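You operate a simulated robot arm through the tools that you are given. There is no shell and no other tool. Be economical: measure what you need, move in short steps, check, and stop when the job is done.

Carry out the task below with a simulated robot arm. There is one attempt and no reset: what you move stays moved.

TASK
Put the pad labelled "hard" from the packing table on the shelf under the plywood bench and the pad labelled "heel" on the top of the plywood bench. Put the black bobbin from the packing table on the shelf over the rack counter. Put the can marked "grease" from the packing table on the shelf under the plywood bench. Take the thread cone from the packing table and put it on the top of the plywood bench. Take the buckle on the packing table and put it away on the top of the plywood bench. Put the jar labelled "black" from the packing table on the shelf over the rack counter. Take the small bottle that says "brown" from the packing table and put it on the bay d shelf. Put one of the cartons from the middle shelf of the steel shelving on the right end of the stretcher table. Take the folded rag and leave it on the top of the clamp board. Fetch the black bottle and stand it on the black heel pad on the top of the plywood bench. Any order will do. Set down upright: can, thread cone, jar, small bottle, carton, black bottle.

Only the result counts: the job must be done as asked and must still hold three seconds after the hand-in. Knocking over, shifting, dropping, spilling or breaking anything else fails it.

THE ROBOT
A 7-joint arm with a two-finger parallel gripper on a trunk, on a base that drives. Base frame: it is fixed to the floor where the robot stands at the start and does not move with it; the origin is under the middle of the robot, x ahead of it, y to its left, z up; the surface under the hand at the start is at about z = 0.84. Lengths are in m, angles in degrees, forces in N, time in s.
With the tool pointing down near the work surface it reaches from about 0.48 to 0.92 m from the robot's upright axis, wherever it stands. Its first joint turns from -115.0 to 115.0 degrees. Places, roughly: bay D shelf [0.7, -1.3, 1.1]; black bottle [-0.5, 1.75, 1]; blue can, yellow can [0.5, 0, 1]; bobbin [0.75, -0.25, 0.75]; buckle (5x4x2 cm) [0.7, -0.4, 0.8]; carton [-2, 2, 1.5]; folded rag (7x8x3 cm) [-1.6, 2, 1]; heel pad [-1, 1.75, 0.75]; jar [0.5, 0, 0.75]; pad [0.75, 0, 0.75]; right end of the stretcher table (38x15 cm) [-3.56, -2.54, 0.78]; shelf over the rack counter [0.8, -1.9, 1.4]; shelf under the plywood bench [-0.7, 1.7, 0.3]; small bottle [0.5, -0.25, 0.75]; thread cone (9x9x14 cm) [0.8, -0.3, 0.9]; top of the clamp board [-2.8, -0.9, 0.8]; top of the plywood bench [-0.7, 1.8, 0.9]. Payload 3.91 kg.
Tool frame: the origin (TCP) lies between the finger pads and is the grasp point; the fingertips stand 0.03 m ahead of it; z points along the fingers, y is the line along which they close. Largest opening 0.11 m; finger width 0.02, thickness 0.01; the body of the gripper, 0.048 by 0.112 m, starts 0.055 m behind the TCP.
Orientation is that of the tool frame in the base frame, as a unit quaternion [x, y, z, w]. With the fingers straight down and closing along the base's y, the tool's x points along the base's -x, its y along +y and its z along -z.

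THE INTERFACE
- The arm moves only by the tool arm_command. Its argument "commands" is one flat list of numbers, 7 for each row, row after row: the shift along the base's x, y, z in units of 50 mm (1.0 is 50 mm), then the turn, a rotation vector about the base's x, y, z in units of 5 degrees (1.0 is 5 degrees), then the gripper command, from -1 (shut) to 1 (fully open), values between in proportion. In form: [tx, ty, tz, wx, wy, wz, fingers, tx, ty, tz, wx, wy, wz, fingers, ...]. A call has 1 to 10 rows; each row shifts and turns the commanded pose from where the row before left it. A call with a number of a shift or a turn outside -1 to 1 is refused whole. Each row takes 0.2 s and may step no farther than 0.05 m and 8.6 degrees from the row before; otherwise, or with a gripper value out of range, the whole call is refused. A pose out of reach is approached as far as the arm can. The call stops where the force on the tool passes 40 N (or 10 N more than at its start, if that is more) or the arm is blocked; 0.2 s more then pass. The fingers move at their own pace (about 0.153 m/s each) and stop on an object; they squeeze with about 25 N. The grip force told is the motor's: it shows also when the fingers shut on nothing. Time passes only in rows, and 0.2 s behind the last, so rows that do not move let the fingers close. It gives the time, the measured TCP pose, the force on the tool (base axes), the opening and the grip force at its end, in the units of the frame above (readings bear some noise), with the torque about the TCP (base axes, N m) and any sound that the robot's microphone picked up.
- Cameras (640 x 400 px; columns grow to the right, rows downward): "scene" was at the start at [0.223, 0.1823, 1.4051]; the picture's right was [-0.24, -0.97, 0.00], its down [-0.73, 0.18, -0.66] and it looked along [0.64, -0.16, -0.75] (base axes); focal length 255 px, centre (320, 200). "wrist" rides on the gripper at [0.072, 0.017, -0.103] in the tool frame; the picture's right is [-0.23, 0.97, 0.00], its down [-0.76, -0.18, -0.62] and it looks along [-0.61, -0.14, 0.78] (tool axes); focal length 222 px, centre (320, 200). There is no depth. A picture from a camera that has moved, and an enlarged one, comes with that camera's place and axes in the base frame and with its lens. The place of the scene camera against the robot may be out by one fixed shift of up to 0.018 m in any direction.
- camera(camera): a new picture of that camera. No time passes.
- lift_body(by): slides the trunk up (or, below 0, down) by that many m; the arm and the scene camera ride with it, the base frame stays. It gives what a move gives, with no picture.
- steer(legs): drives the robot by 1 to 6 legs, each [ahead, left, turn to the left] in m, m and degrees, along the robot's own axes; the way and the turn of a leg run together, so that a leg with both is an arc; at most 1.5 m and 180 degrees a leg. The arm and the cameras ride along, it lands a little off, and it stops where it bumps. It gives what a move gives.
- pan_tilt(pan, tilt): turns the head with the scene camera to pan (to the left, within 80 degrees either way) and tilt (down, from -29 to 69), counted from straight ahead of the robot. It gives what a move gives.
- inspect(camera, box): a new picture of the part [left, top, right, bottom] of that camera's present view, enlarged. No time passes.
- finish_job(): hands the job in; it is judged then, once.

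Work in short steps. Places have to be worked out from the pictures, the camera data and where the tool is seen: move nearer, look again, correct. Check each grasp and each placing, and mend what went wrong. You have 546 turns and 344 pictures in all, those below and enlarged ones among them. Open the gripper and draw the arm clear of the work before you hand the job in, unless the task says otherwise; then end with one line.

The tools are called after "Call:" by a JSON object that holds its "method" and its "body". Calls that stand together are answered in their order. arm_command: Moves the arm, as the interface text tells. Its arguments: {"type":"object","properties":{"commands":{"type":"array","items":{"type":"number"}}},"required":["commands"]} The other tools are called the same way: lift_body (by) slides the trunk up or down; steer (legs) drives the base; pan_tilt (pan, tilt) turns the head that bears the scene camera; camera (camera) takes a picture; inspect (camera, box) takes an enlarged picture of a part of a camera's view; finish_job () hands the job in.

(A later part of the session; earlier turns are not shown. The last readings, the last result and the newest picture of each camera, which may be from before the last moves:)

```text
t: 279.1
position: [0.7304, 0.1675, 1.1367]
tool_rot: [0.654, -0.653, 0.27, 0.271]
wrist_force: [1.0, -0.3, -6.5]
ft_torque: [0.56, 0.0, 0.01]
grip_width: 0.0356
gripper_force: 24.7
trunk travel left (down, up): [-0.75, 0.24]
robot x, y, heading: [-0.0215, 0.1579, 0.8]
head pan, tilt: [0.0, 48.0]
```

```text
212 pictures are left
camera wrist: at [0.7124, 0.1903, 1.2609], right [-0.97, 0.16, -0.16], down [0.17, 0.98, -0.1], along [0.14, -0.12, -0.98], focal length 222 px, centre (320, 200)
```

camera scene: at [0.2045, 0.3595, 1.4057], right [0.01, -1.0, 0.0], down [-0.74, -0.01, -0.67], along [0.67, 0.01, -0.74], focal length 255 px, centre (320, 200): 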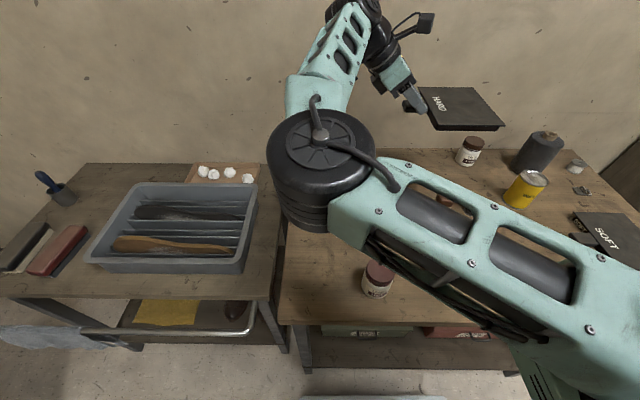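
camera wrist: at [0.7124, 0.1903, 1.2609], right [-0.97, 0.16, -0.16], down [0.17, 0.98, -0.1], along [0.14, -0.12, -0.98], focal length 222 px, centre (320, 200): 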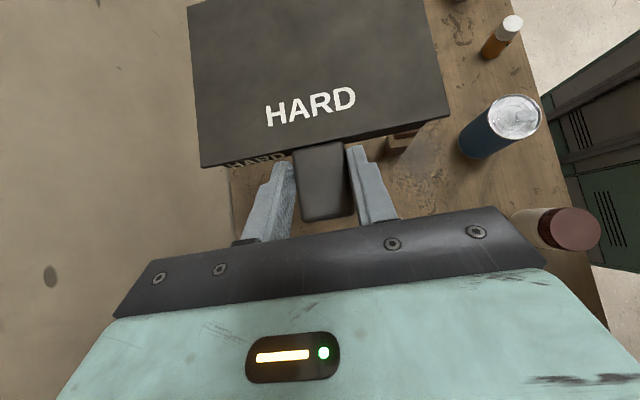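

Pad level. Now swing it to point straight ahead (+90°).

Call:
{"method": "arm_command", "body": {"commands": [-0.1, 0, 0.1, 0, 0, 1, -1, -0.1, 0, 0.1, 0, 0, 1, -1, -0.1, 0, 0.1, 0, 0, 1, -1, -0.1, 0, 0.1, 0, 0, 1, -1, -0.1, 0, 0.1, 0, 0, 1, -1, -0.1, 0, 0.1, 0, 0, 1, -1, -0.1, 0, 0.1, 0, 0, 1, -1, -0.1, 0, 0.1, 0, 0, 1, -1, -0.1, 0, 0.1, 0, 0, 1, -1]}}

Call:
{"method": "arm_command", "body": {"commands": [-0.1, 0, 0, 0, 0, 1, -1, -0.1, 0, 0, 0, 0, 1, -1, -0.1, 0, 0, 0, 0, 1, -1, -0.1, 0, 0, 0, 0, 1, -1, 0, 0, 0, 0, 0, 1, -1, 0, 0, 0, 0, 0, 1, -1, 0, 0, 0, 0, 0, 1, -1, 0, 0, 0, 0, 0, 1, -1, 0, 0, 0, 0, 0, 1, -1]}}

Call:
{"method": "camera", "body": {"camera": "scene"}}

```text
t: 281.1
position: [0.6857, 0.1674, 1.1802]
tool_rot: [0.855, -0.352, 0.353, 0.146]
wrist_force: [-0.4, 0.1, -6.3]
ft_torque: [0.37, 0.39, -0.01]
grip_width: 0.0357
gripper_force: 25.0
trunk travel left (down, up): [-0.75, 0.24]
robot x, y, heading: [-0.0241, 0.1544, 0.8]
head pan, tilt: [0.0, 48.0]
```

```text
t: 282.5
position: [0.668, 0.1542, 1.1591]
tool_rot: [0.906, -0.089, 0.389, 0.141]
wrist_force: [1.1, 0.5, -6.5]
ft_torque: [0.17, 0.53, -0.01]
grip_width: 0.0358
gripper_force: 24.8
trunk travel left (down, up): [-0.75, 0.24]
robot x, y, heading: [-0.0205, 0.1572, 0.5]
head pan, tilt: [0.0, 48.0]
stopped in row 7: the arm was blocked; the commanded pose is now the measured one
```

```text
211 pictures are left
camera scene: at [0.2061, 0.3605, 1.4095], right [0.02, -1.0, 0.0], down [-0.71, -0.02, -0.7], along [0.7, 0.02, -0.71], focal length 255 px, centre (320, 200)
```

scene: 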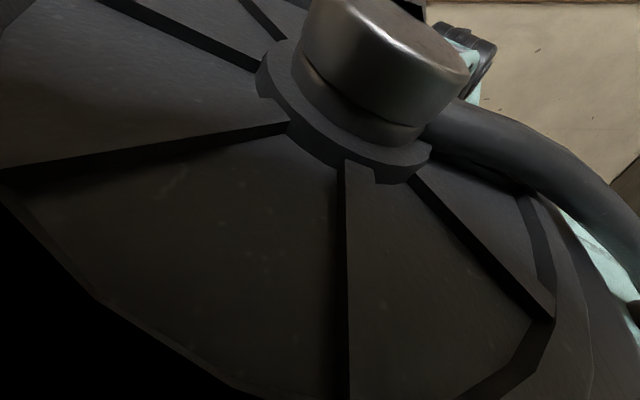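

The elbow is pressing on the head. Ease back and extend the arm outward before finishing the turn.

Call:
{"method": "arm_command", "body": {"commands": [0.5, 0, 0, 0, 0, -1, -1, 0.8, 0, 0, 0, 0, -1, -1, 0.9, 0, 0, 0, 0, 0, -1, 0.9, 0, 0, 0, 0, 0, -1]}}

Call:
{"method": "camera", "body": {"camera": "scene"}}

```text
t: 283.4
position: [0.7851, 0.1513, 1.1582]
tool_rot: [0.898, -0.173, 0.365, 0.176]
wrist_force: [-21.1, 0.4, -0.4]
ft_torque: [0.29, -0.09, 0.23]
grip_width: 0.036
gripper_force: 24.8
trunk travel left (down, up): [-0.75, 0.24]
robot x, y, heading: [-0.02, 0.1577, 0.5]
head pan, tilt: [0.0, 48.0]
stopped in row 4: the force on the tool passed its limit at 120 N (the readings are from after the stop); the commanded pose is now the measured one
```

```text
210 pictures are left
camera scene: at [0.202, 0.3595, 1.4062], right [0.01, -1.0, 0.0], down [-0.74, -0.01, -0.67], along [0.67, 0.01, -0.74], focal length 255 px, centre (320, 200)
```

scene: 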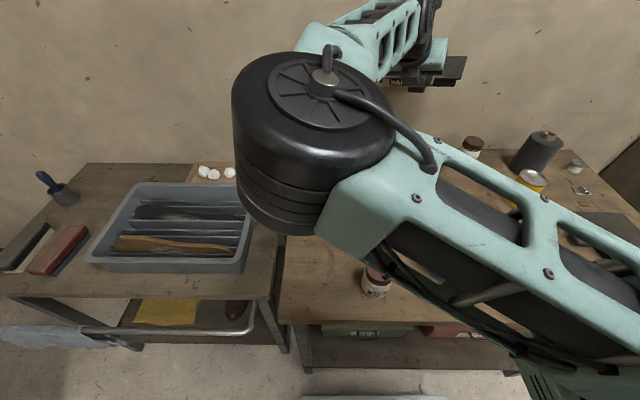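

The pad touched the back wall. Back off and check its seating.

Call:
{"method": "arm_command", "body": {"commands": [-0.5, 0, 0, 0, 0, 0, -1]}}

Call:
{"method": "camera", "body": {"camera": "wrist"}}

Call:
{"method": "steer", "body": {"legs": [[-0.3, 0, 0]]}}

```text
t: 283.9
position: [0.7634, 0.1514, 1.1561]
tool_rot: [0.897, -0.173, 0.366, 0.176]
wrist_force: [0.9, -0.2, -7.3]
ft_torque: [0.28, 0.5, -0.01]
grip_width: 0.0359
gripper_force: 25.3
trunk travel left (down, up): [-0.75, 0.24]
robot x, y, heading: [-0.0212, 0.157, 0.5]
head pan, tilt: [0.0, 48.0]
```

```text
209 pictures are left
camera wrist: at [0.7416, 0.1692, 1.2817], right [-0.58, -0.82, 0.02], down [-0.81, 0.57, -0.16], along [0.12, -0.11, -0.99], focal length 222 px, centre (320, 200)
```

wrist: 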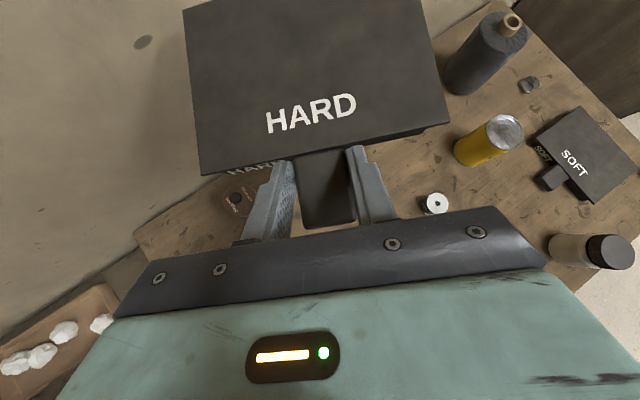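

```text
t: 285.9
position: [0.4645, 0.148, 1.1567]
tool_rot: [0.897, -0.172, 0.368, 0.175]
wrist_force: [-0.3, -0.4, -5.7]
ft_torque: [0.28, 0.48, 0.01]
grip_width: 0.036
gripper_force: 24.8
trunk travel left (down, up): [-0.75, 0.24]
robot x, y, heading: [-0.3142, 0.1516, 0.4]
head pan, tilt: [0.0, 48.0]
```

Pad is still well seated. In free space now, extend a little and complete the yaw.

Call:
{"method": "arm_command", "body": {"commands": [0.4, 0, 0, 0, 0, 0, -1, 0.4, 0, 0, 0, 0, 1, -1, 0.4, 0, 0, 0, 0, 1, -1, 0.2, 0, 0, 0, 0, 1, -1, 0, 0, 0, 0, 0, 1, -1, 0, 0, 0, 0, 0, 1, -1, 0, 0, 0, 0, 0, 1, -1, 0, 0, 0, 0, 0, 1, -1]}}

Call:
{"method": "camera", "body": {"camera": "scene"}}

```text
t: 287.7
position: [0.5338, 0.1469, 1.1569]
tool_rot: [0.908, 0.105, 0.402, 0.058]
wrist_force: [0.2, 0.3, -7.6]
ft_torque: [-0.08, 0.55, 0.01]
grip_width: 0.0356
gripper_force: 25.0
trunk travel left (down, up): [-0.75, 0.24]
robot x, y, heading: [-0.3156, 0.1505, 0.6]
head pan, tilt: [0.0, 48.0]
```

```text
208 pictures are left
camera scene: at [-0.0949, 0.3561, 1.4058], right [0.01, -1.0, 0.0], down [-0.74, -0.01, -0.67], along [0.67, 0.01, -0.74], focal length 255 px, centre (320, 200)
```

scene: 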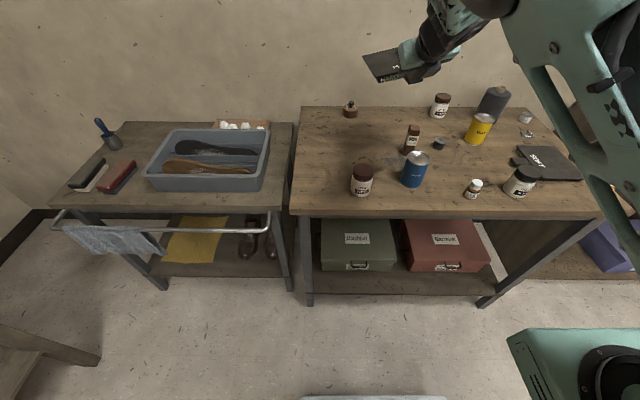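

Good: elbow is on the right now. Fix the small roll, then turn left toward the plywood bench.

Call:
{"method": "arm_command", "body": {"commands": [0, 0, 0, 0.72, 0.18, -0.57, -1, 0, 0, 0, 0.72, 0.18, -0.57, -1, 0, 0, 0, 0.72, 0.18, -0.57, -1]}}

Call:
{"method": "steer", "body": {"legs": [[-0.1, 0, 89.4]]}}

Call:
{"method": "lift_body", "body": {"by": -0.4}}

Call:
{"method": "pan_tilt", "body": {"pan": 0, "tilt": 25}}

Call:
{"method": "camera", "body": {"camera": "scene"}}

```text
t: 288.5
position: [0.5338, 0.1467, 1.1579]
tool_rot: [0.923, -0.001, 0.384, 0.0]
wrist_force: [0.8, -0.1, -6.0]
ft_torque: [0.01, 0.54, 0.0]
grip_width: 0.0355
gripper_force: 25.3
trunk travel left (down, up): [-0.75, 0.24]
robot x, y, heading: [-0.3143, 0.151, 0.5]
head pan, tilt: [0.0, 48.0]
```

```text
t: 292.6
position: [-0.3475, 0.9414, 1.1569]
tool_rot: [0.664, 0.642, 0.275, -0.268]
wrist_force: [-0.3, 0.4, -6.4]
ft_torque: [-0.55, 0.0, -0.02]
grip_width: 0.0356
gripper_force: 24.7
trunk travel left (down, up): [-0.75, 0.24]
robot x, y, heading: [-0.3833, 0.0912, 88.6]
head pan, tilt: [0.0, 48.0]
```

```text
t: 296.5
position: [-0.3478, 0.9416, 0.757]
tool_rot: [0.663, 0.643, 0.275, -0.268]
wrist_force: [-0.9, 0.4, -5.9]
ft_torque: [-0.53, 0.0, -0.07]
grip_width: 0.0357
gripper_force: 25.0
trunk travel left (down, up): [-0.35, 0.64]
robot x, y, heading: [-0.382, 0.091, 88.7]
head pan, tilt: [0.0, 48.0]
```

```text
t: 297.3
position: [-0.3474, 0.9414, 0.7569]
tool_rot: [0.664, 0.642, 0.275, -0.268]
wrist_force: [0.1, 0.2, -6.0]
ft_torque: [-0.52, 0.0, 0.01]
grip_width: 0.0357
gripper_force: 24.7
trunk travel left (down, up): [-0.35, 0.64]
robot x, y, heading: [-0.3833, 0.0922, 88.9]
head pan, tilt: [0.0, 25.0]
```

```text
207 pictures are left
camera scene: at [-0.5772, 0.3247, 1.0405], right [1.0, -0.02, 0.0], down [-0.01, -0.42, -0.91], along [0.02, 0.91, -0.42], focal length 255 px, centre (320, 200)
```

scene: 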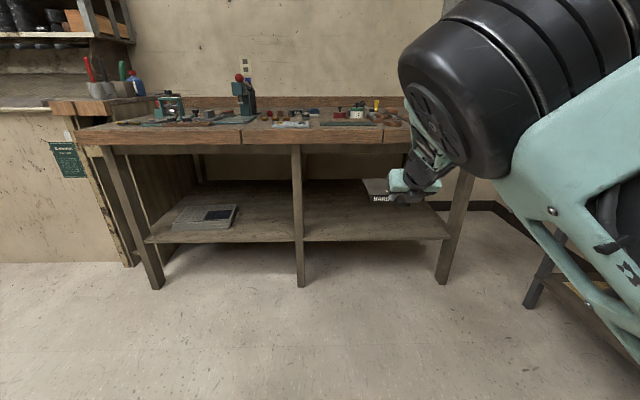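

The right bay of the shelf is empty (x≈-0.62..-0.03). Lower further, then check before driving in.

Call:
{"method": "lift_body", "body": {"by": -0.32}}

Call:
{"method": "steer", "body": {"legs": [[0, -0.1, 1.2], [0.28, 0, 0]]}}

Call:
{"method": "camera", "body": {"camera": "scene"}}

Call:
{"method": "camera", "body": {"camera": "wrist"}}

```text
t: 300.5
position: [-0.3471, 0.9417, 0.4383]
tool_rot: [0.664, 0.642, 0.274, -0.268]
wrist_force: [-0.5, 0.4, -5.7]
ft_torque: [-0.57, 0.03, 0.01]
grip_width: 0.0358
gripper_force: 24.8
trunk travel left (down, up): [-0.03, 0.96]
robot x, y, heading: [-0.3842, 0.0882, 88.7]
head pan, tilt: [0.0, 25.0]
```

```text
t: 303.2
position: [-0.2634, 1.2205, 0.4368]
tool_rot: [0.658, 0.648, 0.272, -0.271]
wrist_force: [-0.2, -0.2, -5.8]
ft_torque: [-0.55, 0.0, -0.02]
grip_width: 0.0357
gripper_force: 25.5
trunk travel left (down, up): [-0.03, 0.96]
robot x, y, heading: [-0.2819, 0.3682, 89.6]
head pan, tilt: [0.0, 25.0]
```

```text
206 pictures are left
camera scene: at [-0.4809, 0.6002, 0.7206], right [1.0, 0.0, 0.0], down [0.0, -0.42, -0.91], along [0.0, 0.91, -0.42], focal length 255 px, centre (320, 200)
```

scene: 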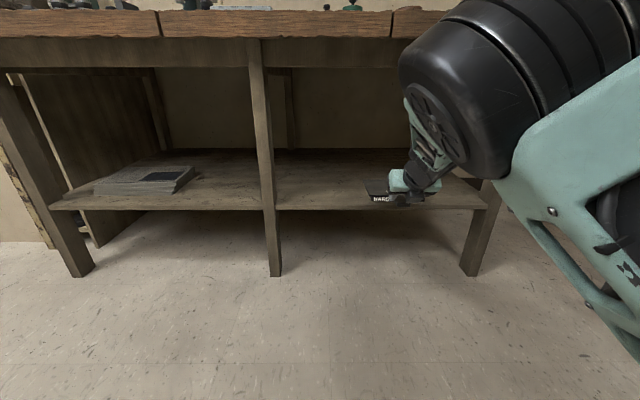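

```text
205 pictures are left
camera wrist: at [-0.2478, 1.199, 0.562], right [0.97, -0.17, -0.16], down [-0.19, -0.98, -0.1], along [-0.14, 0.13, -0.98], focal length 222 px, centre (320, 200)
```

wrist: 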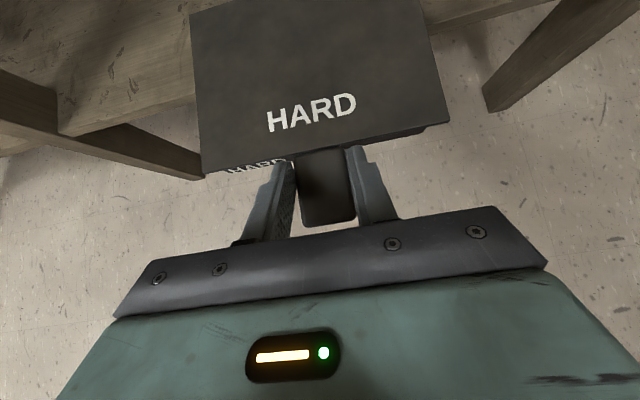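

Pad is lined up above the shelf level and below the bench apron. Drive in 0.25 m.

Call:
{"method": "steer", "body": {"legs": [[0.25, 0, 0]]}}

Call:
{"method": "camera", "body": {"camera": "scene"}}

Call:
{"method": "camera", "body": {"camera": "wrist"}}

```text
t: 305.0
position: [-0.2645, 1.4706, 0.4375]
tool_rot: [0.657, 0.649, 0.272, -0.271]
wrist_force: [-0.4, 0.8, -5.9]
ft_torque: [-0.56, 0.02, 0.0]
grip_width: 0.0356
gripper_force: 25.0
trunk travel left (down, up): [-0.03, 0.96]
robot x, y, heading: [-0.2826, 0.6195, 89.8]
head pan, tilt: [0.0, 25.0]
```

```text
204 pictures are left
camera scene: at [-0.4805, 0.8508, 0.7206], right [1.0, 0.0, 0.0], down [0.0, -0.42, -0.91], along [0.0, 0.91, -0.42], focal length 255 px, centre (320, 200)
```

scene: 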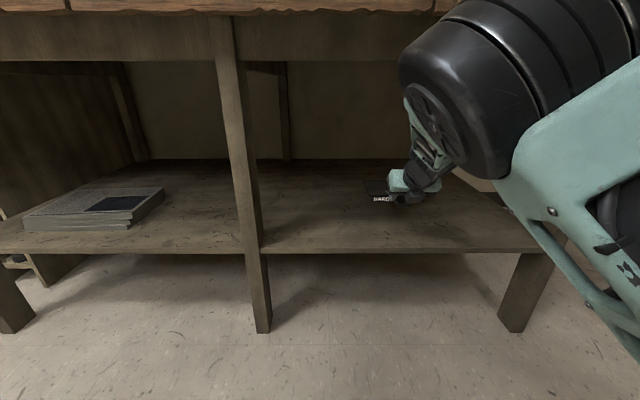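

```text
203 pictures are left
camera wrist: at [-0.2484, 1.45, 0.5619], right [0.97, -0.17, -0.16], down [-0.19, -0.98, -0.1], along [-0.14, 0.13, -0.98], focal length 222 px, centre (320, 200)
```

wrist: 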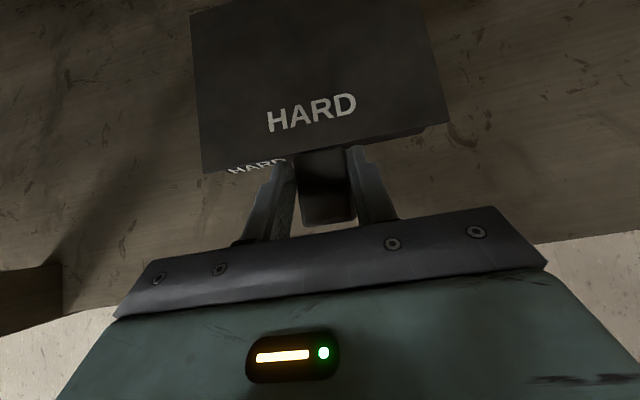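

Pad is inside, over the shelf (z≈0.30). Lower the arm to contact.

Call:
{"method": "arm_command", "body": {"commands": [0, 0, -0.6, 0, 0, 0, -1, 0, 0, -0.6, 0, 0, 0, -1, 0, 0, -0.3, 0, 0, 0, -1, 0, 0, -0.15, 0, 0, 0, -1, 0, 0, -0.1, 0, 0, 0, -1]}}

Call:
{"method": "inspect", "body": {"camera": "scene", "box": [340, 140, 500, 260]}}

```text
t: 306.2
position: [-0.2649, 1.4729, 0.355]
tool_rot: [0.656, 0.648, 0.274, -0.273]
wrist_force: [-2.5, -20.1, 30.0]
ft_torque: [0.03, -0.07, 0.02]
grip_width: 0.0358
gripper_force: 24.8
trunk travel left (down, up): [-0.03, 0.96]
robot x, y, heading: [-0.2855, 0.6197, 90.0]
head pan, tilt: [0.0, 25.0]
```

```text
3.33 times, centred on (420, 200) of scene
camera zoom: at [-0.4805, 0.8495, 0.7217], right [1.0, 0.0, 0.0], down [0.0, -0.42, -0.91], along [0.0, 0.91, -0.42], focal length 850 px, centre (-13, 200)
```

zoom: 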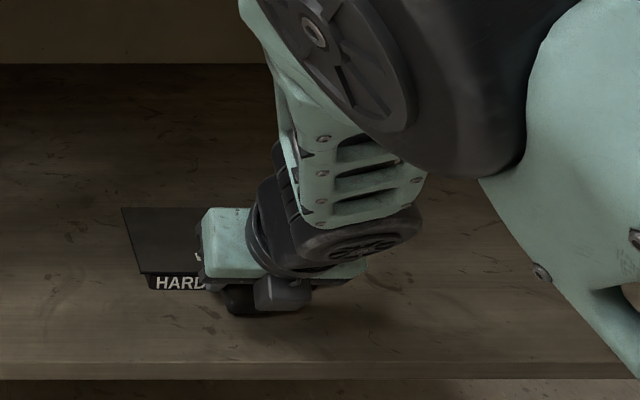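

Contact. Release and withdraw along the tool axis.

Call:
{"method": "arm_command", "body": {"commands": [0, 0, 0.1, 0, 0, 0, -1, 0, 0, 0, 0, 0, 0, 0, 0, 0, 0, 0, 0, 0, 0.1, 0, -0.4, 0.4, 0, 0, 0, 0.1, 0, -0.6, 0.6, 0, 0, 0, 0.1, 0, -0.6, 0.6, 0, 0, 0, 0.1]}}

Call:
{"method": "camera", "body": {"camera": "wrist"}}

Call:
{"method": "steer", "body": {"legs": [[-0.4, 0, 0]]}}

Call:
{"method": "camera", "body": {"camera": "scene"}}

```text
t: 307.6
position: [-0.2652, 1.3926, 0.4344]
tool_rot: [0.657, 0.649, 0.272, -0.271]
wrist_force: [-0.7, -1.1, 0.2]
ft_torque: [-0.04, -0.01, -0.01]
grip_width: 0.0604
gripper_force: 0.1
trunk travel left (down, up): [-0.03, 0.96]
robot x, y, heading: [-0.2802, 0.6215, 89.9]
head pan, tilt: [0.0, 25.0]
```

```text
201 pictures are left
camera wrist: at [-0.2499, 1.3703, 0.5597], right [0.97, -0.17, -0.16], down [-0.19, -0.98, -0.1], along [-0.14, 0.13, -0.98], focal length 222 px, centre (320, 200)
```

wrist: 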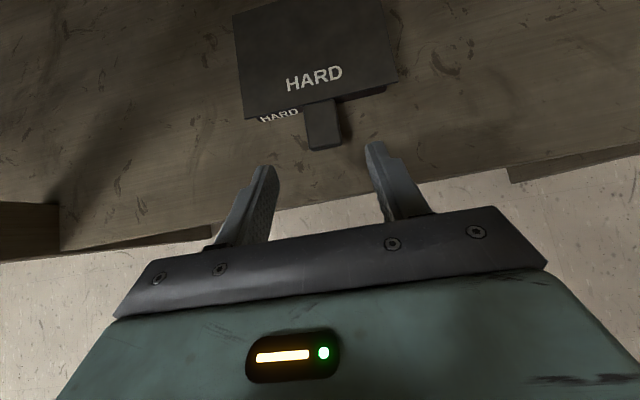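

```text
t: 310.1
position: [-0.2667, 0.9933, 0.4345]
tool_rot: [0.657, 0.649, 0.271, -0.271]
wrist_force: [-0.6, 0.1, 0.2]
ft_torque: [-0.03, -0.02, -0.01]
grip_width: 0.0602
gripper_force: 0.1
trunk travel left (down, up): [-0.03, 0.96]
robot x, y, heading: [-0.2822, 0.2198, 89.9]
head pan, tilt: [0.0, 25.0]
```

```text
200 pictures are left
camera scene: at [-0.4815, 0.4506, 0.7207], right [1.0, 0.0, 0.0], down [0.0, -0.42, -0.91], along [0.0, 0.91, -0.42], focal length 255 px, centre (320, 200)
```

scene: 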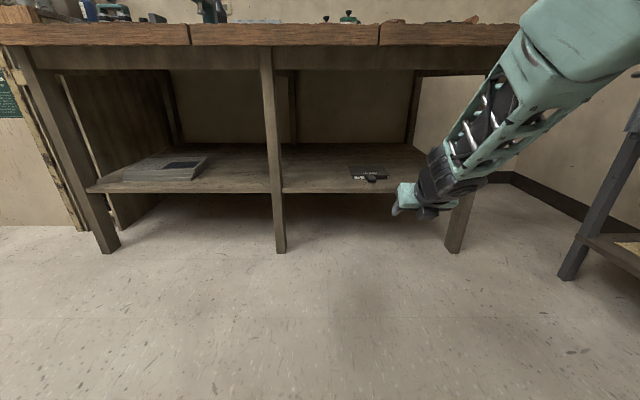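

HARD pad lies on the shelf. Next the grease can, using the same forward-leaning tool. Raise, turn right to the packing table.

Call:
{"method": "lift_body", "body": {"by": 0.4}}

Call:
{"method": "lift_body", "body": {"by": 0.35}}

Call:
{"method": "steer", "body": {"legs": [[0, 0.2, -90], [0, -0.13, 0]]}}

Call:
{"method": "pan_tilt", "body": {"pan": 0, "tilt": 40}}

Call:
{"method": "camera", "body": {"camera": "scene"}}

Call:
{"method": "camera", "body": {"camera": "wrist"}}

```text
t: 313.9
position: [-0.2666, 0.9934, 0.8347]
tool_rot: [0.657, 0.648, 0.273, -0.271]
wrist_force: [0.3, 0.0, 0.1]
ft_torque: [-0.01, -0.02, 0.01]
grip_width: 0.0604
gripper_force: 0.0
trunk travel left (down, up): [-0.43, 0.56]
robot x, y, heading: [-0.2842, 0.2161, 89.9]
head pan, tilt: [0.0, 25.0]
```

```text
t: 317.4
position: [-0.2654, 0.9934, 1.185]
tool_rot: [0.657, 0.649, 0.272, -0.271]
wrist_force: [1.0, 0.3, -0.5]
ft_torque: [0.0, -0.01, -0.01]
grip_width: 0.0605
gripper_force: 0.2
trunk travel left (down, up): [-0.78, 0.21]
robot x, y, heading: [-0.2843, 0.2189, 89.9]
head pan, tilt: [0.0, 25.0]
```

```text
t: 322.5
position: [0.3628, 0.1963, 1.185]
tool_rot: [0.923, -0.009, 0.383, 0.003]
wrist_force: [0.0, -0.4, -0.8]
ft_torque: [0.0, -0.01, 0.02]
grip_width: 0.0605
gripper_force: 0.0
trunk travel left (down, up): [-0.78, 0.21]
robot x, y, heading: [-0.4103, 0.2213, -0.7]
head pan, tilt: [0.0, 25.0]
cut short: leg 1
```

```text
t: 323.3
position: [0.363, 0.1959, 1.1849]
tool_rot: [0.924, -0.009, 0.383, 0.003]
wrist_force: [1.4, 0.8, 0.1]
ft_torque: [-0.02, 0.0, -0.03]
grip_width: 0.0606
gripper_force: 0.1
trunk travel left (down, up): [-0.78, 0.21]
robot x, y, heading: [-0.4127, 0.2169, -0.7]
head pan, tilt: [0.0, 40.0]
```

```text
199 pictures are left
camera scene: at [-0.1759, 0.4169, 1.4474], right [-0.01, -1.0, 0.0], down [-0.64, 0.01, -0.77], along [0.77, -0.01, -0.64], focal length 255 px, centre (320, 200)
```

scene: 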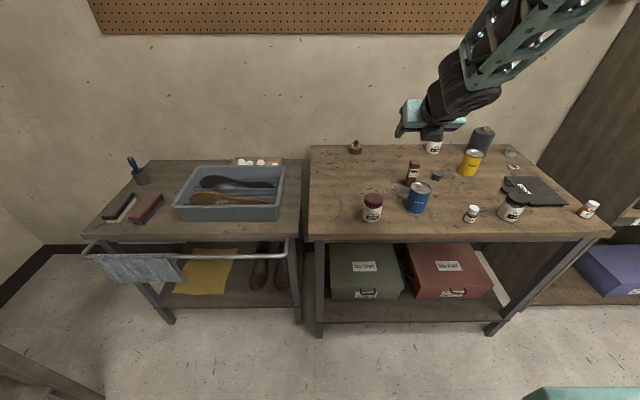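

```text
198 pictures are left
camera wrist: at [0.339, 0.1801, 1.3098], right [-0.18, -0.97, -0.16], down [-0.98, 0.2, -0.1], along [0.13, 0.14, -0.98], focal length 222 px, centre (320, 200)
```

wrist: 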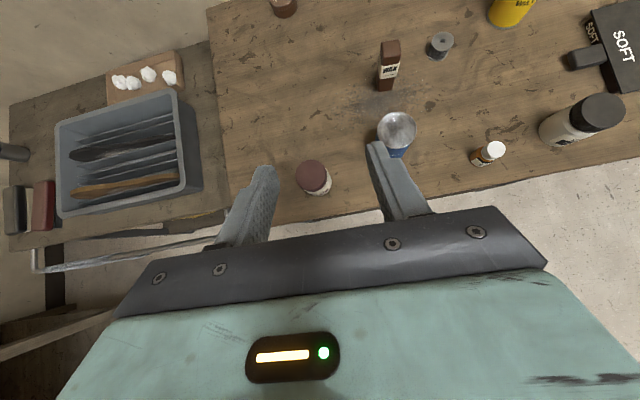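

Can centre at about (0.48,0.083), top z≈0.935. Shift the base right, lean the tool to ~65°, lower in front of the can with the fingers wide open.

Call:
{"method": "steer", "body": {"legs": [[0, -0.135, 0.7]]}}

Call:
{"method": "arm_command", "body": {"commands": [0, 0, 0, 0, -1, 0, 0.9, 0, 0, 0, 0, -1, 0, 0.9, 0, 0, 0, 0, -1, 0, 0.9, 0, 0, 0, 0, -1, 0, 0.9]}}

Call:
{"method": "lift_body", "body": {"by": -0.26}}

Call:
{"method": "camera", "body": {"camera": "wrist"}}

Call:
{"method": "camera", "body": {"camera": "scene"}}

```text
t: 324.6
position: [0.3623, 0.0728, 1.1847]
tool_rot: [0.924, -0.004, 0.383, 0.001]
wrist_force: [-0.7, 0.9, -0.3]
ft_torque: [-0.05, 0.02, -0.01]
grip_width: 0.0604
gripper_force: 0.0
trunk travel left (down, up): [-0.78, 0.21]
robot x, y, heading: [-0.4118, 0.0855, 0.0]
head pan, tilt: [0.0, 40.0]
```

```text
t: 325.6
position: [0.3628, 0.0697, 1.186]
tool_rot: [0.842, -0.004, 0.54, 0.0]
wrist_force: [-1.4, -0.8, -0.3]
ft_torque: [0.02, -0.02, 0.03]
grip_width: 0.1044
gripper_force: 0.0
trunk travel left (down, up): [-0.78, 0.21]
robot x, y, heading: [-0.4118, 0.0829, 0.1]
head pan, tilt: [0.0, 40.0]
```

```text
t: 328.2
position: [0.3612, 0.0707, 0.9255]
tool_rot: [0.843, -0.003, 0.538, -0.001]
wrist_force: [-0.5, 0.7, 0.2]
ft_torque: [0.02, -0.04, 0.02]
grip_width: 0.1045
gripper_force: 0.1
trunk travel left (down, up): [-0.52, 0.47]
robot x, y, heading: [-0.406, 0.0846, 0.0]
head pan, tilt: [0.0, 40.0]
```

```text
197 pictures are left
camera wrist: at [0.2977, 0.0543, 1.0349], right [-0.1, -0.97, -0.21], down [-0.88, 0.18, -0.43], along [0.45, 0.14, -0.88], focal length 222 px, centre (320, 200)
```

wrist: 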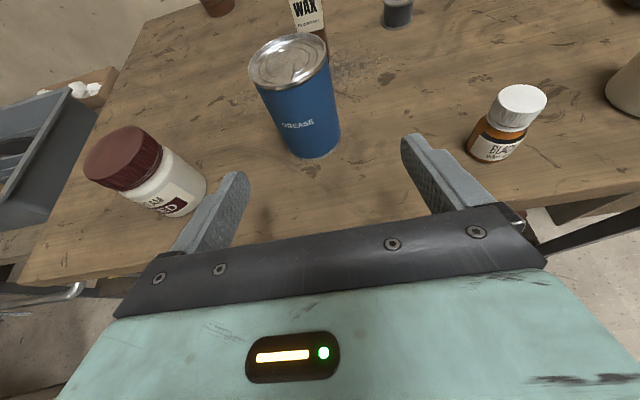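

```text
196 pictures are left
camera scene: at [-0.1789, 0.2844, 1.1874], right [0.0, -1.0, 0.0], down [-0.64, 0.0, -0.77], along [0.77, 0.0, -0.64], focal length 255 px, centre (320, 200)
```

scene: 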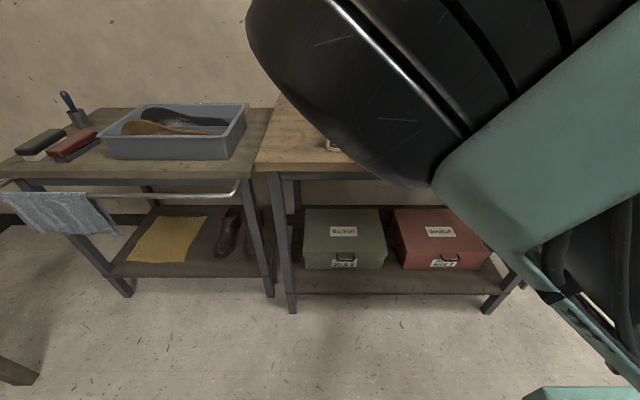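

Can centre (0.477,0.084), height ~9 cm. Lower 38 mm, centre, and advance around it.

Call:
{"method": "arm_command", "body": {"commands": [0, 0.26, -0.4, 0, 0, 0, 0.9, 0, 0, -0.36, 0, 0, 0, 0.9, 0.6, 0, 0, 0, 0, 0, 0.9, 0.6, 0, 0, 0, 0, 0, 0.9]}}

Call:
{"method": "camera", "body": {"camera": "wrist"}}

```text
t: 329.2
position: [0.4227, 0.0842, 0.8864]
tool_rot: [0.843, -0.004, 0.537, 0.0]
wrist_force: [-0.7, 0.8, -0.8]
ft_torque: [0.03, 0.04, -0.02]
grip_width: 0.1044
gripper_force: 0.0
trunk travel left (down, up): [-0.52, 0.47]
robot x, y, heading: [-0.4108, 0.0826, 0.0]
head pan, tilt: [0.0, 40.0]
```

```text
195 pictures are left
camera wrist: at [0.3586, 0.0672, 0.9968], right [-0.1, -0.97, -0.21], down [-0.88, 0.18, -0.43], along [0.45, 0.14, -0.88], focal length 222 px, centre (320, 200)
```

wrist: 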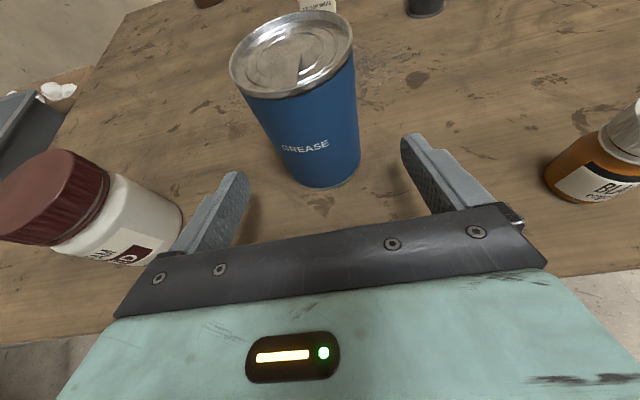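

Centred. Advance 55 mm and close.

Call:
{"method": "arm_command", "body": {"commands": [0.55, 0, 0, 0, 0, 0, 0.9, 0.55, 0, 0, 0, 0, 0, 0.9, 0, 0, 0, 0, 0, 0, -1, 0, 0, 0, 0, 0, 0, -1, 0, 0, 0, 0, 0, 0, -1]}}

Call:
{"method": "camera", "body": {"camera": "wrist"}}

```text
t: 330.4
position: [0.4793, 0.0836, 0.8882]
tool_rot: [0.843, -0.004, 0.538, 0.0]
wrist_force: [0.8, -0.3, -0.2]
ft_torque: [-0.09, -0.05, 0.02]
grip_width: 0.0617
gripper_force: 25.1
trunk travel left (down, up): [-0.52, 0.47]
robot x, y, heading: [-0.4124, 0.0846, 0.3]
head pan, tilt: [0.0, 40.0]
```

```text
194 pictures are left
camera wrist: at [0.4143, 0.0671, 0.9974], right [-0.1, -0.97, -0.21], down [-0.88, 0.18, -0.43], along [0.45, 0.14, -0.88], focal length 222 px, centre (320, 200)
```

wrist: 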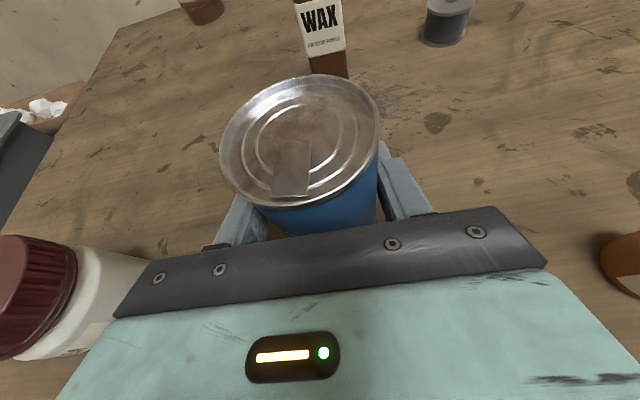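

Can held. Lift, back off, turn to the bench and lower the trunk.

Call:
{"method": "arm_command", "body": {"commands": [0, 0, 0.5, 0, 0, 0, -1, 0, 0, 0.8, 0, 0, 0, -1, 0, 0, 0.8, 0, 0, 0, -1]}}

Call:
{"method": "camera", "body": {"camera": "wrist"}}

Call:
{"method": "lift_body", "body": {"by": 0.1}}

Call:
{"method": "steer", "body": {"legs": [[-0.15, 0, 0], [0, 0, 90]]}}

```text
t: 331.2
position: [0.4775, 0.0844, 0.9917]
tool_rot: [0.843, -0.004, 0.537, 0.0]
wrist_force: [-0.2, 0.7, -3.6]
ft_torque: [0.02, -0.01, -0.03]
grip_width: 0.062
gripper_force: 25.0
trunk travel left (down, up): [-0.52, 0.47]
robot x, y, heading: [-0.4097, 0.084, 0.2]
head pan, tilt: [0.0, 40.0]
```

```text
193 pictures are left
camera wrist: at [0.4137, 0.0679, 1.1023], right [-0.1, -0.97, -0.21], down [-0.89, 0.18, -0.43], along [0.45, 0.14, -0.88], focal length 222 px, centre (320, 200)
```

wrist: 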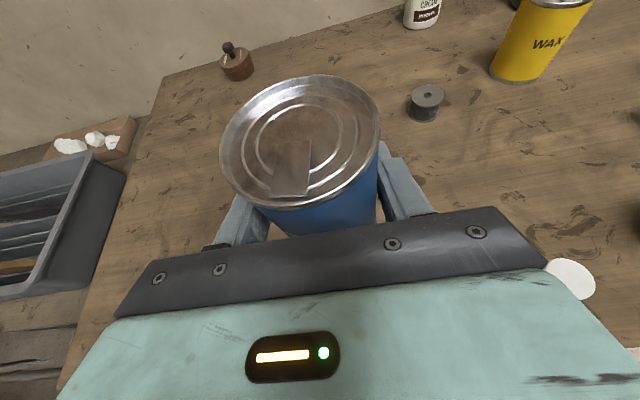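

```text
t: 332.6
position: [0.478, 0.0839, 1.0911]
tool_rot: [0.843, -0.004, 0.537, -0.001]
wrist_force: [0.3, -0.6, -1.9]
ft_torque: [0.03, 0.02, 0.02]
grip_width: 0.0622
gripper_force: 25.2
trunk travel left (down, up): [-0.62, 0.37]
robot x, y, heading: [-0.4098, 0.0803, 0.2]
head pan, tilt: [0.0, 40.0]
```

```text
t: 337.8
position: [-0.5692, 0.9702, 1.0931]
tool_rot: [0.595, 0.596, 0.378, -0.383]
wrist_force: [1.0, 0.2, -2.8]
ft_torque: [-0.04, -0.01, 0.02]
grip_width: 0.0618
gripper_force: 24.5
trunk travel left (down, up): [-0.62, 0.37]
robot x, y, heading: [-0.5568, 0.0826, 90.5]
head pan, tilt: [0.0, 40.0]
```

Lower the trunk, centre on x≈-0.47, and check before driving in.

Call:
{"method": "lift_body", "body": {"by": -0.4}}

Call:
{"method": "lift_body", "body": {"by": -0.2}}

Call:
{"method": "arm_command", "body": {"commands": [0, 0, -0.7, 0, 0, 0, -1, 0, 0, -0.7, 0, 0, 0, -1]}}

Call:
{"method": "steer", "body": {"legs": [[0, -0.09, -0.5], [0.25, 0, 0]]}}

Call:
{"method": "pan_tilt", "body": {"pan": 0, "tilt": 25}}

Call:
{"method": "camera", "body": {"camera": "scene"}}

Call:
{"method": "camera", "body": {"camera": "wrist"}}

```text
t: 341.6
position: [-0.5689, 0.971, 0.694]
tool_rot: [0.596, 0.596, 0.379, -0.383]
wrist_force: [-0.4, -0.9, -3.1]
ft_torque: [-0.02, -0.01, 0.0]
grip_width: 0.062
gripper_force: 25.5
trunk travel left (down, up): [-0.22, 0.77]
robot x, y, heading: [-0.5615, 0.0795, 90.9]
head pan, tilt: [0.0, 40.0]
```

```text
t: 343.8
position: [-0.5689, 0.9705, 0.4916]
tool_rot: [0.595, 0.597, 0.378, -0.382]
wrist_force: [-0.5, 0.3, -2.4]
ft_torque: [0.0, -0.01, -0.01]
grip_width: 0.0619
gripper_force: 25.3
trunk travel left (down, up): [-0.02, 0.97]
robot x, y, heading: [-0.5599, 0.0798, 90.7]
head pan, tilt: [0.0, 40.0]
```

```text
t: 344.4
position: [-0.5677, 0.971, 0.4235]
tool_rot: [0.596, 0.596, 0.379, -0.382]
wrist_force: [0.0, 0.0, -3.0]
ft_torque: [-0.01, -0.03, 0.01]
grip_width: 0.0618
gripper_force: 24.9
trunk travel left (down, up): [-0.02, 0.97]
robot x, y, heading: [-0.5587, 0.0838, 91.0]
head pan, tilt: [0.0, 40.0]
```

```text
t: 346.9
position: [-0.4716, 1.2239, 0.4229]
tool_rot: [0.598, 0.594, 0.379, -0.381]
wrist_force: [-0.3, 0.3, -2.1]
ft_torque: [0.0, -0.02, 0.0]
grip_width: 0.0617
gripper_force: 24.7
trunk travel left (down, up): [-0.02, 0.97]
robot x, y, heading: [-0.4685, 0.336, 90.2]
head pan, tilt: [0.0, 40.0]
```

```text
t: 347.7
position: [-0.4715, 1.2236, 0.4229]
tool_rot: [0.598, 0.594, 0.38, -0.381]
wrist_force: [-0.4, 0.2, -2.4]
ft_torque: [-0.03, 0.01, 0.0]
grip_width: 0.0621
gripper_force: 25.4
trunk travel left (down, up): [-0.02, 0.97]
robot x, y, heading: [-0.4687, 0.3325, 90.3]
head pan, tilt: [0.0, 25.0]
```

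```text
192 pictures are left
camera scene: at [-0.671, 0.5647, 0.7105], right [1.0, 0.0, 0.0], down [0.0, -0.42, -0.91], along [0.0, 0.91, -0.42], focal length 255 px, centre (320, 200)
```

scene: 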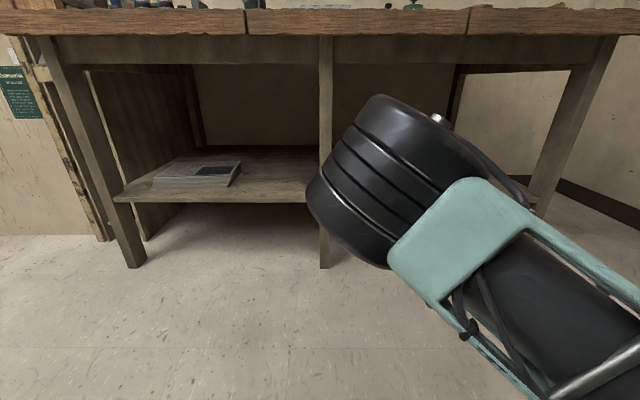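

```text
191 pictures are left
camera wrist: at [-0.4558, 1.1608, 0.5331], right [0.97, -0.1, -0.21], down [-0.18, -0.89, -0.43], along [-0.14, 0.45, -0.88], focal length 222 px, centre (320, 200)
```

wrist: 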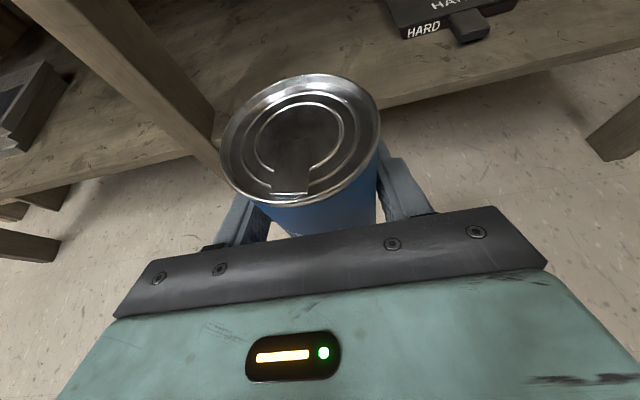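

Lined up between middle leg and HARD pad. Drive in 0.28 m.

Call:
{"method": "steer", "body": {"legs": [[0.28, 0, -0.2]]}}

Call:
{"method": "camera", "body": {"camera": "wrist"}}

Call:
{"method": "camera", "body": {"camera": "scene"}}

```text
t: 349.6
position: [-0.4686, 1.5028, 0.4233]
tool_rot: [0.6, 0.593, 0.381, -0.38]
wrist_force: [0.2, -0.6, -2.9]
ft_torque: [0.03, -0.02, 0.0]
grip_width: 0.062
gripper_force: 25.0
trunk travel left (down, up): [-0.02, 0.97]
robot x, y, heading: [-0.4706, 0.6136, 90.0]
head pan, tilt: [0.0, 25.0]
```

```text
190 pictures are left
camera wrist: at [-0.4528, 1.4394, 0.5332], right [0.97, -0.1, -0.21], down [-0.19, -0.88, -0.43], along [-0.14, 0.46, -0.88], focal length 222 px, centre (320, 200)
```

wrist: 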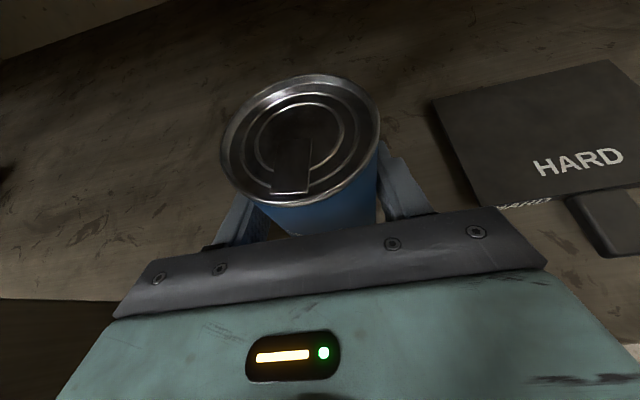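

```text
189 pictures are left
camera scene: at [-0.6704, 0.8442, 0.7106], right [1.0, 0.0, 0.0], down [0.0, -0.42, -0.91], along [0.0, 0.91, -0.42], focal length 255 px, centre (320, 200)
```

scene: 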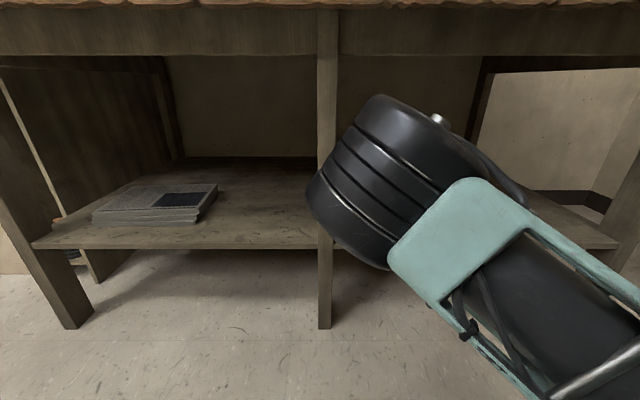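

Can is over the shelf, clear of the pad. Lower to contact.

Call:
{"method": "arm_command", "body": {"commands": [0, 0, -0.4, 0, 0, 0, -1, 0, 0, -0.2, 0, 0, 0, -1, 0, 0, -0.1, 0, 0, 0, -1, 0, 0, -0.1, 0, 0, 0, -1, 0, 0, -0.08, 0, 0, 0, -1]}}

```text
t: 350.8
position: [-0.4681, 1.5029, 0.3792]
tool_rot: [0.599, 0.593, 0.381, -0.38]
wrist_force: [0.0, -0.3, -2.8]
ft_torque: [0.03, 0.01, 0.02]
grip_width: 0.0621
gripper_force: 24.7
trunk travel left (down, up): [-0.02, 0.97]
robot x, y, heading: [-0.4696, 0.6131, 89.8]
head pan, tilt: [0.0, 25.0]
```

Call:
{"method": "arm_command", "body": {"commands": [0, 0, -0.06, 0, 0, 0, -1, 0, 0, -0.06, 0, 0, 0, -1, 0, 0, -0.06, 0, 0, 0, -1, 0, 0, -0.06, 0, 0, 0, -1]}}

```text
t: 351.8
position: [-0.4687, 1.5015, 0.367]
tool_rot: [0.6, 0.592, 0.381, -0.38]
wrist_force: [0.1, -0.9, -3.0]
ft_torque: [-0.01, 0.0, 0.0]
grip_width: 0.0621
gripper_force: 24.8
trunk travel left (down, up): [-0.02, 0.97]
robot x, y, heading: [-0.4729, 0.6114, 90.0]
head pan, tilt: [0.0, 25.0]
```

Call:
{"method": "arm_command", "body": {"commands": [0, 0, -0.05, 0, 0, 0, -1, 0, 0, -0.05, 0, 0, 0, -1, 0, 0, -0.05, 0, 0, 0, -1, 0, 0, -0.05, 0, 0, 0, -1]}}

Call:
{"method": "camera", "body": {"camera": "wrist"}}

```text
t: 352.8
position: [-0.4689, 1.5028, 0.3596]
tool_rot: [0.598, 0.592, 0.381, -0.382]
wrist_force: [-0.9, 3.3, 21.4]
ft_torque: [0.07, -0.36, 0.05]
grip_width: 0.0619
gripper_force: 24.6
trunk travel left (down, up): [-0.02, 0.97]
robot x, y, heading: [-0.4711, 0.6134, 89.9]
head pan, tilt: [0.0, 25.0]
```

```text
188 pictures are left
camera wrist: at [-0.4526, 1.4391, 0.4697], right [0.97, -0.1, -0.21], down [-0.19, -0.88, -0.43], along [-0.14, 0.46, -0.88], focal length 222 px, centre (320, 200)
```

wrist: 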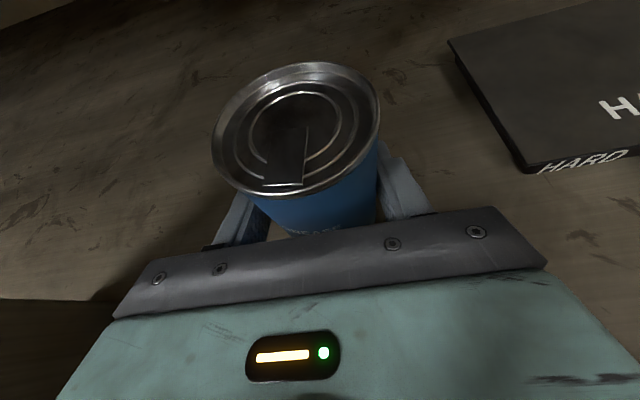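

Contact. Release (open wide) and withdraw straight back.

Call:
{"method": "arm_command", "body": {"commands": [0, 0, 0.04, 0, 0, 0, -1, 0, 0, 0, 0, 0, 0, 0.2, 0, 0, 0, 0, 0, 0, 0.85, 0, 0, 0, 0, 0, 0, 0.85, 0, -0.4, 0.05, 0, 0, 0, 0.85, 0, -0.6, 0.05, 0, 0, 0, 0.85, 0, -0.6, 0.1, 0, 0, 0, 0.85]}}

Call:
{"method": "camera", "body": {"camera": "wrist"}}

Call:
{"method": "steer", "body": {"legs": [[-0.35, 0, 0]]}}

Call:
{"method": "camera", "body": {"camera": "wrist"}}

```text
t: 354.4
position: [-0.4684, 1.4239, 0.3691]
tool_rot: [0.6, 0.592, 0.381, -0.38]
wrist_force: [0.8, 0.2, -0.5]
ft_torque: [-0.02, -0.02, 0.01]
grip_width: 0.1015
gripper_force: 0.0
trunk travel left (down, up): [-0.02, 0.97]
robot x, y, heading: [-0.47, 0.6147, 89.9]
head pan, tilt: [0.0, 25.0]
```

```text
187 pictures are left
camera wrist: at [-0.4524, 1.3599, 0.4795], right [0.97, -0.11, -0.21], down [-0.19, -0.88, -0.43], along [-0.14, 0.46, -0.88], focal length 222 px, centre (320, 200)
```

wrist: 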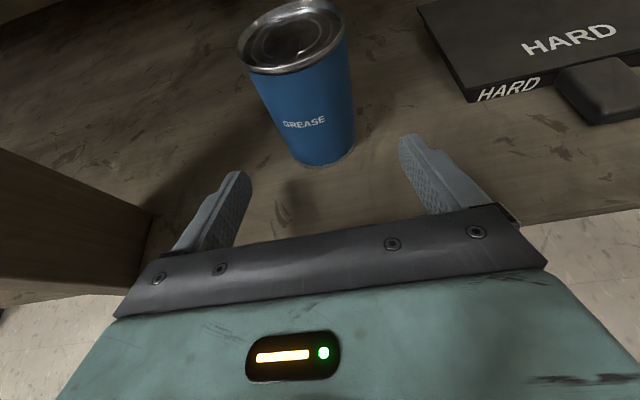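

```text
t: 356.7
position: [-0.4682, 1.073, 0.3694]
tool_rot: [0.6, 0.593, 0.38, -0.38]
wrist_force: [0.7, 0.0, -0.5]
ft_torque: [-0.01, 0.0, 0.01]
grip_width: 0.102
gripper_force: 0.1
trunk travel left (down, up): [-0.02, 0.97]
robot x, y, heading: [-0.4714, 0.2621, 90.0]
head pan, tilt: [0.0, 25.0]
```

```text
186 pictures are left
camera wrist: at [-0.4525, 1.0102, 0.4793], right [0.97, -0.11, -0.21], down [-0.19, -0.88, -0.43], along [-0.14, 0.46, -0.88], focal length 222 px, centre (320, 200)
```

wrist: 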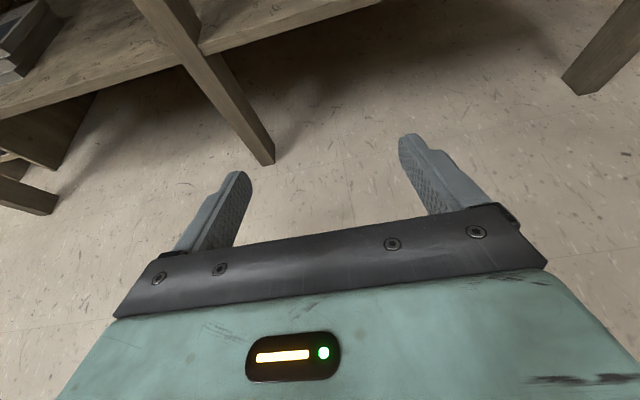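

Grease can stands on the shelf. Next the jar "BLACK" with the same forward-leaning grasp. Raise, turn to the packing table and line up with the jar.

Call:
{"method": "lift_body", "body": {"by": 0.4}}

Call:
{"method": "lift_body", "body": {"by": 0.35}}

Call:
{"method": "steer", "body": {"legs": [[0, 0, -90], [0, -0.5, 0]]}}

Call:
{"method": "pan_tilt", "body": {"pan": 0, "tilt": 40}}

Call:
{"method": "camera", "body": {"camera": "wrist"}}

Call:
{"method": "camera", "body": {"camera": "scene"}}

```text
t: 360.5
position: [-0.4675, 1.0729, 0.7689]
tool_rot: [0.599, 0.593, 0.38, -0.381]
wrist_force: [-1.1, 0.4, -0.2]
ft_torque: [0.01, 0.01, 0.01]
grip_width: 0.1021
gripper_force: 0.0
trunk travel left (down, up): [-0.42, 0.57]
robot x, y, heading: [-0.4718, 0.2632, 89.9]
head pan, tilt: [0.0, 25.0]
```

```text
t: 363.9
position: [-0.4686, 1.0727, 1.1197]
tool_rot: [0.6, 0.592, 0.381, -0.38]
wrist_force: [-0.5, -0.2, -0.9]
ft_torque: [0.0, -0.01, -0.03]
grip_width: 0.1019
gripper_force: 0.1
trunk travel left (down, up): [-0.77, 0.22]
robot x, y, heading: [-0.474, 0.2667, 90.0]
head pan, tilt: [0.0, 25.0]
```

```text
t: 370.7
position: [0.3386, -0.2356, 1.1183]
tool_rot: [0.843, -0.004, 0.538, 0.0]
wrist_force: [0.7, 0.9, -0.1]
ft_torque: [0.02, 0.02, 0.01]
grip_width: 0.1017
gripper_force: 0.1
trunk travel left (down, up): [-0.77, 0.22]
robot x, y, heading: [-0.4692, -0.236, 0.0]
head pan, tilt: [0.0, 25.0]
```

```text
t: 371.5
position: [0.3382, -0.2373, 1.1201]
tool_rot: [0.843, -0.005, 0.538, 0.001]
wrist_force: [0.3, 0.0, 0.5]
ft_torque: [0.03, 0.05, -0.01]
grip_width: 0.1018
gripper_force: 0.1
trunk travel left (down, up): [-0.77, 0.22]
robot x, y, heading: [-0.4716, -0.2374, -0.1]
head pan, tilt: [0.0, 40.0]
```

```text
185 pictures are left
camera wrist: at [0.2744, -0.2529, 1.2293], right [-0.1, -0.97, -0.21], down [-0.88, 0.19, -0.43], along [0.46, 0.14, -0.88], focal length 222 px, centre (320, 200)
```

wrist: 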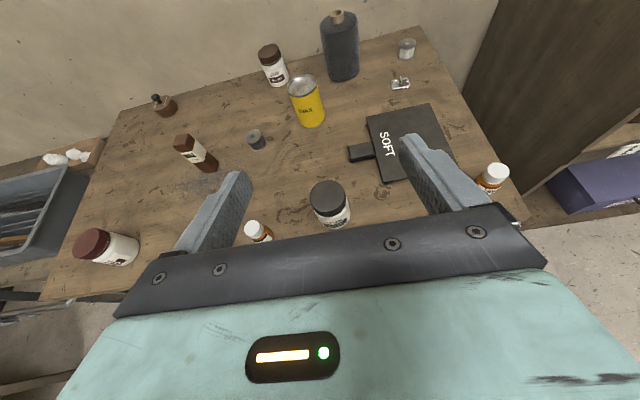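

```text
184 pictures are left
camera scene: at [-0.2384, -0.0338, 1.4374], right [0.0, -1.0, 0.0], down [-0.64, 0.0, -0.77], along [0.77, 0.0, -0.64], focal length 255 px, centre (320, 200)
```

scene: 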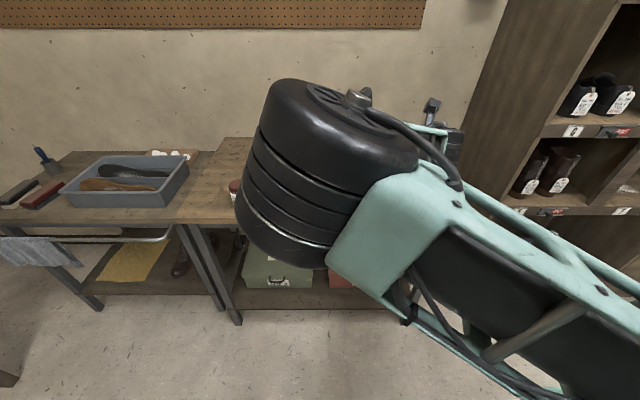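

Jar centre ≈(0.45,−0.215). Lower with the trunk in front of the jar, then centre.

Call:
{"method": "arm_command", "body": {"commands": [0.1, 0.4, 0, 0, 0, 0, 0.9]}}

Call:
{"method": "lift_body", "body": {"by": -0.23}}

Call:
{"method": "camera", "body": {"camera": "wrist"}}

```text
t: 371.9
position: [0.3443, -0.2171, 1.1194]
tool_rot: [0.843, -0.005, 0.538, 0.0]
wrist_force: [-0.5, -0.2, -0.2]
ft_torque: [0.0, -0.03, -0.01]
grip_width: 0.1043
gripper_force: 0.1
trunk travel left (down, up): [-0.77, 0.22]
robot x, y, heading: [-0.4722, -0.2363, -0.1]
head pan, tilt: [0.0, 40.0]
```

```text
t: 374.3
position: [0.3435, -0.2175, 0.889]
tool_rot: [0.843, -0.004, 0.538, 0.0]
wrist_force: [-0.3, -0.6, 0.4]
ft_torque: [-0.01, 0.0, 0.0]
grip_width: 0.1047
gripper_force: 0.1
trunk travel left (down, up): [-0.54, 0.45]
robot x, y, heading: [-0.4714, -0.2359, 0.1]
head pan, tilt: [0.0, 40.0]
```

```text
183 pictures are left
camera wrist: at [0.2793, -0.2334, 0.9991], right [-0.1, -0.97, -0.21], down [-0.88, 0.19, -0.43], along [0.46, 0.14, -0.88], focal length 222 px, centre (320, 200)
```

wrist: 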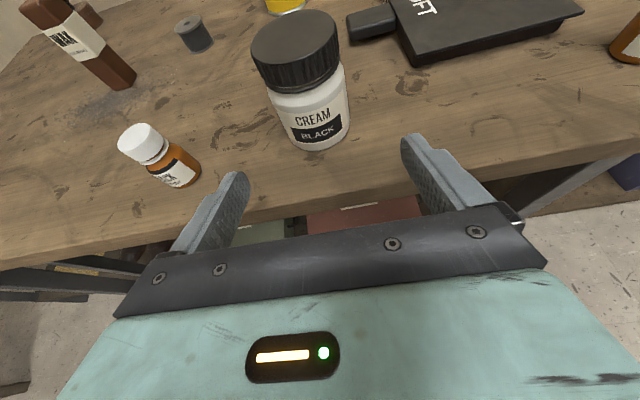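

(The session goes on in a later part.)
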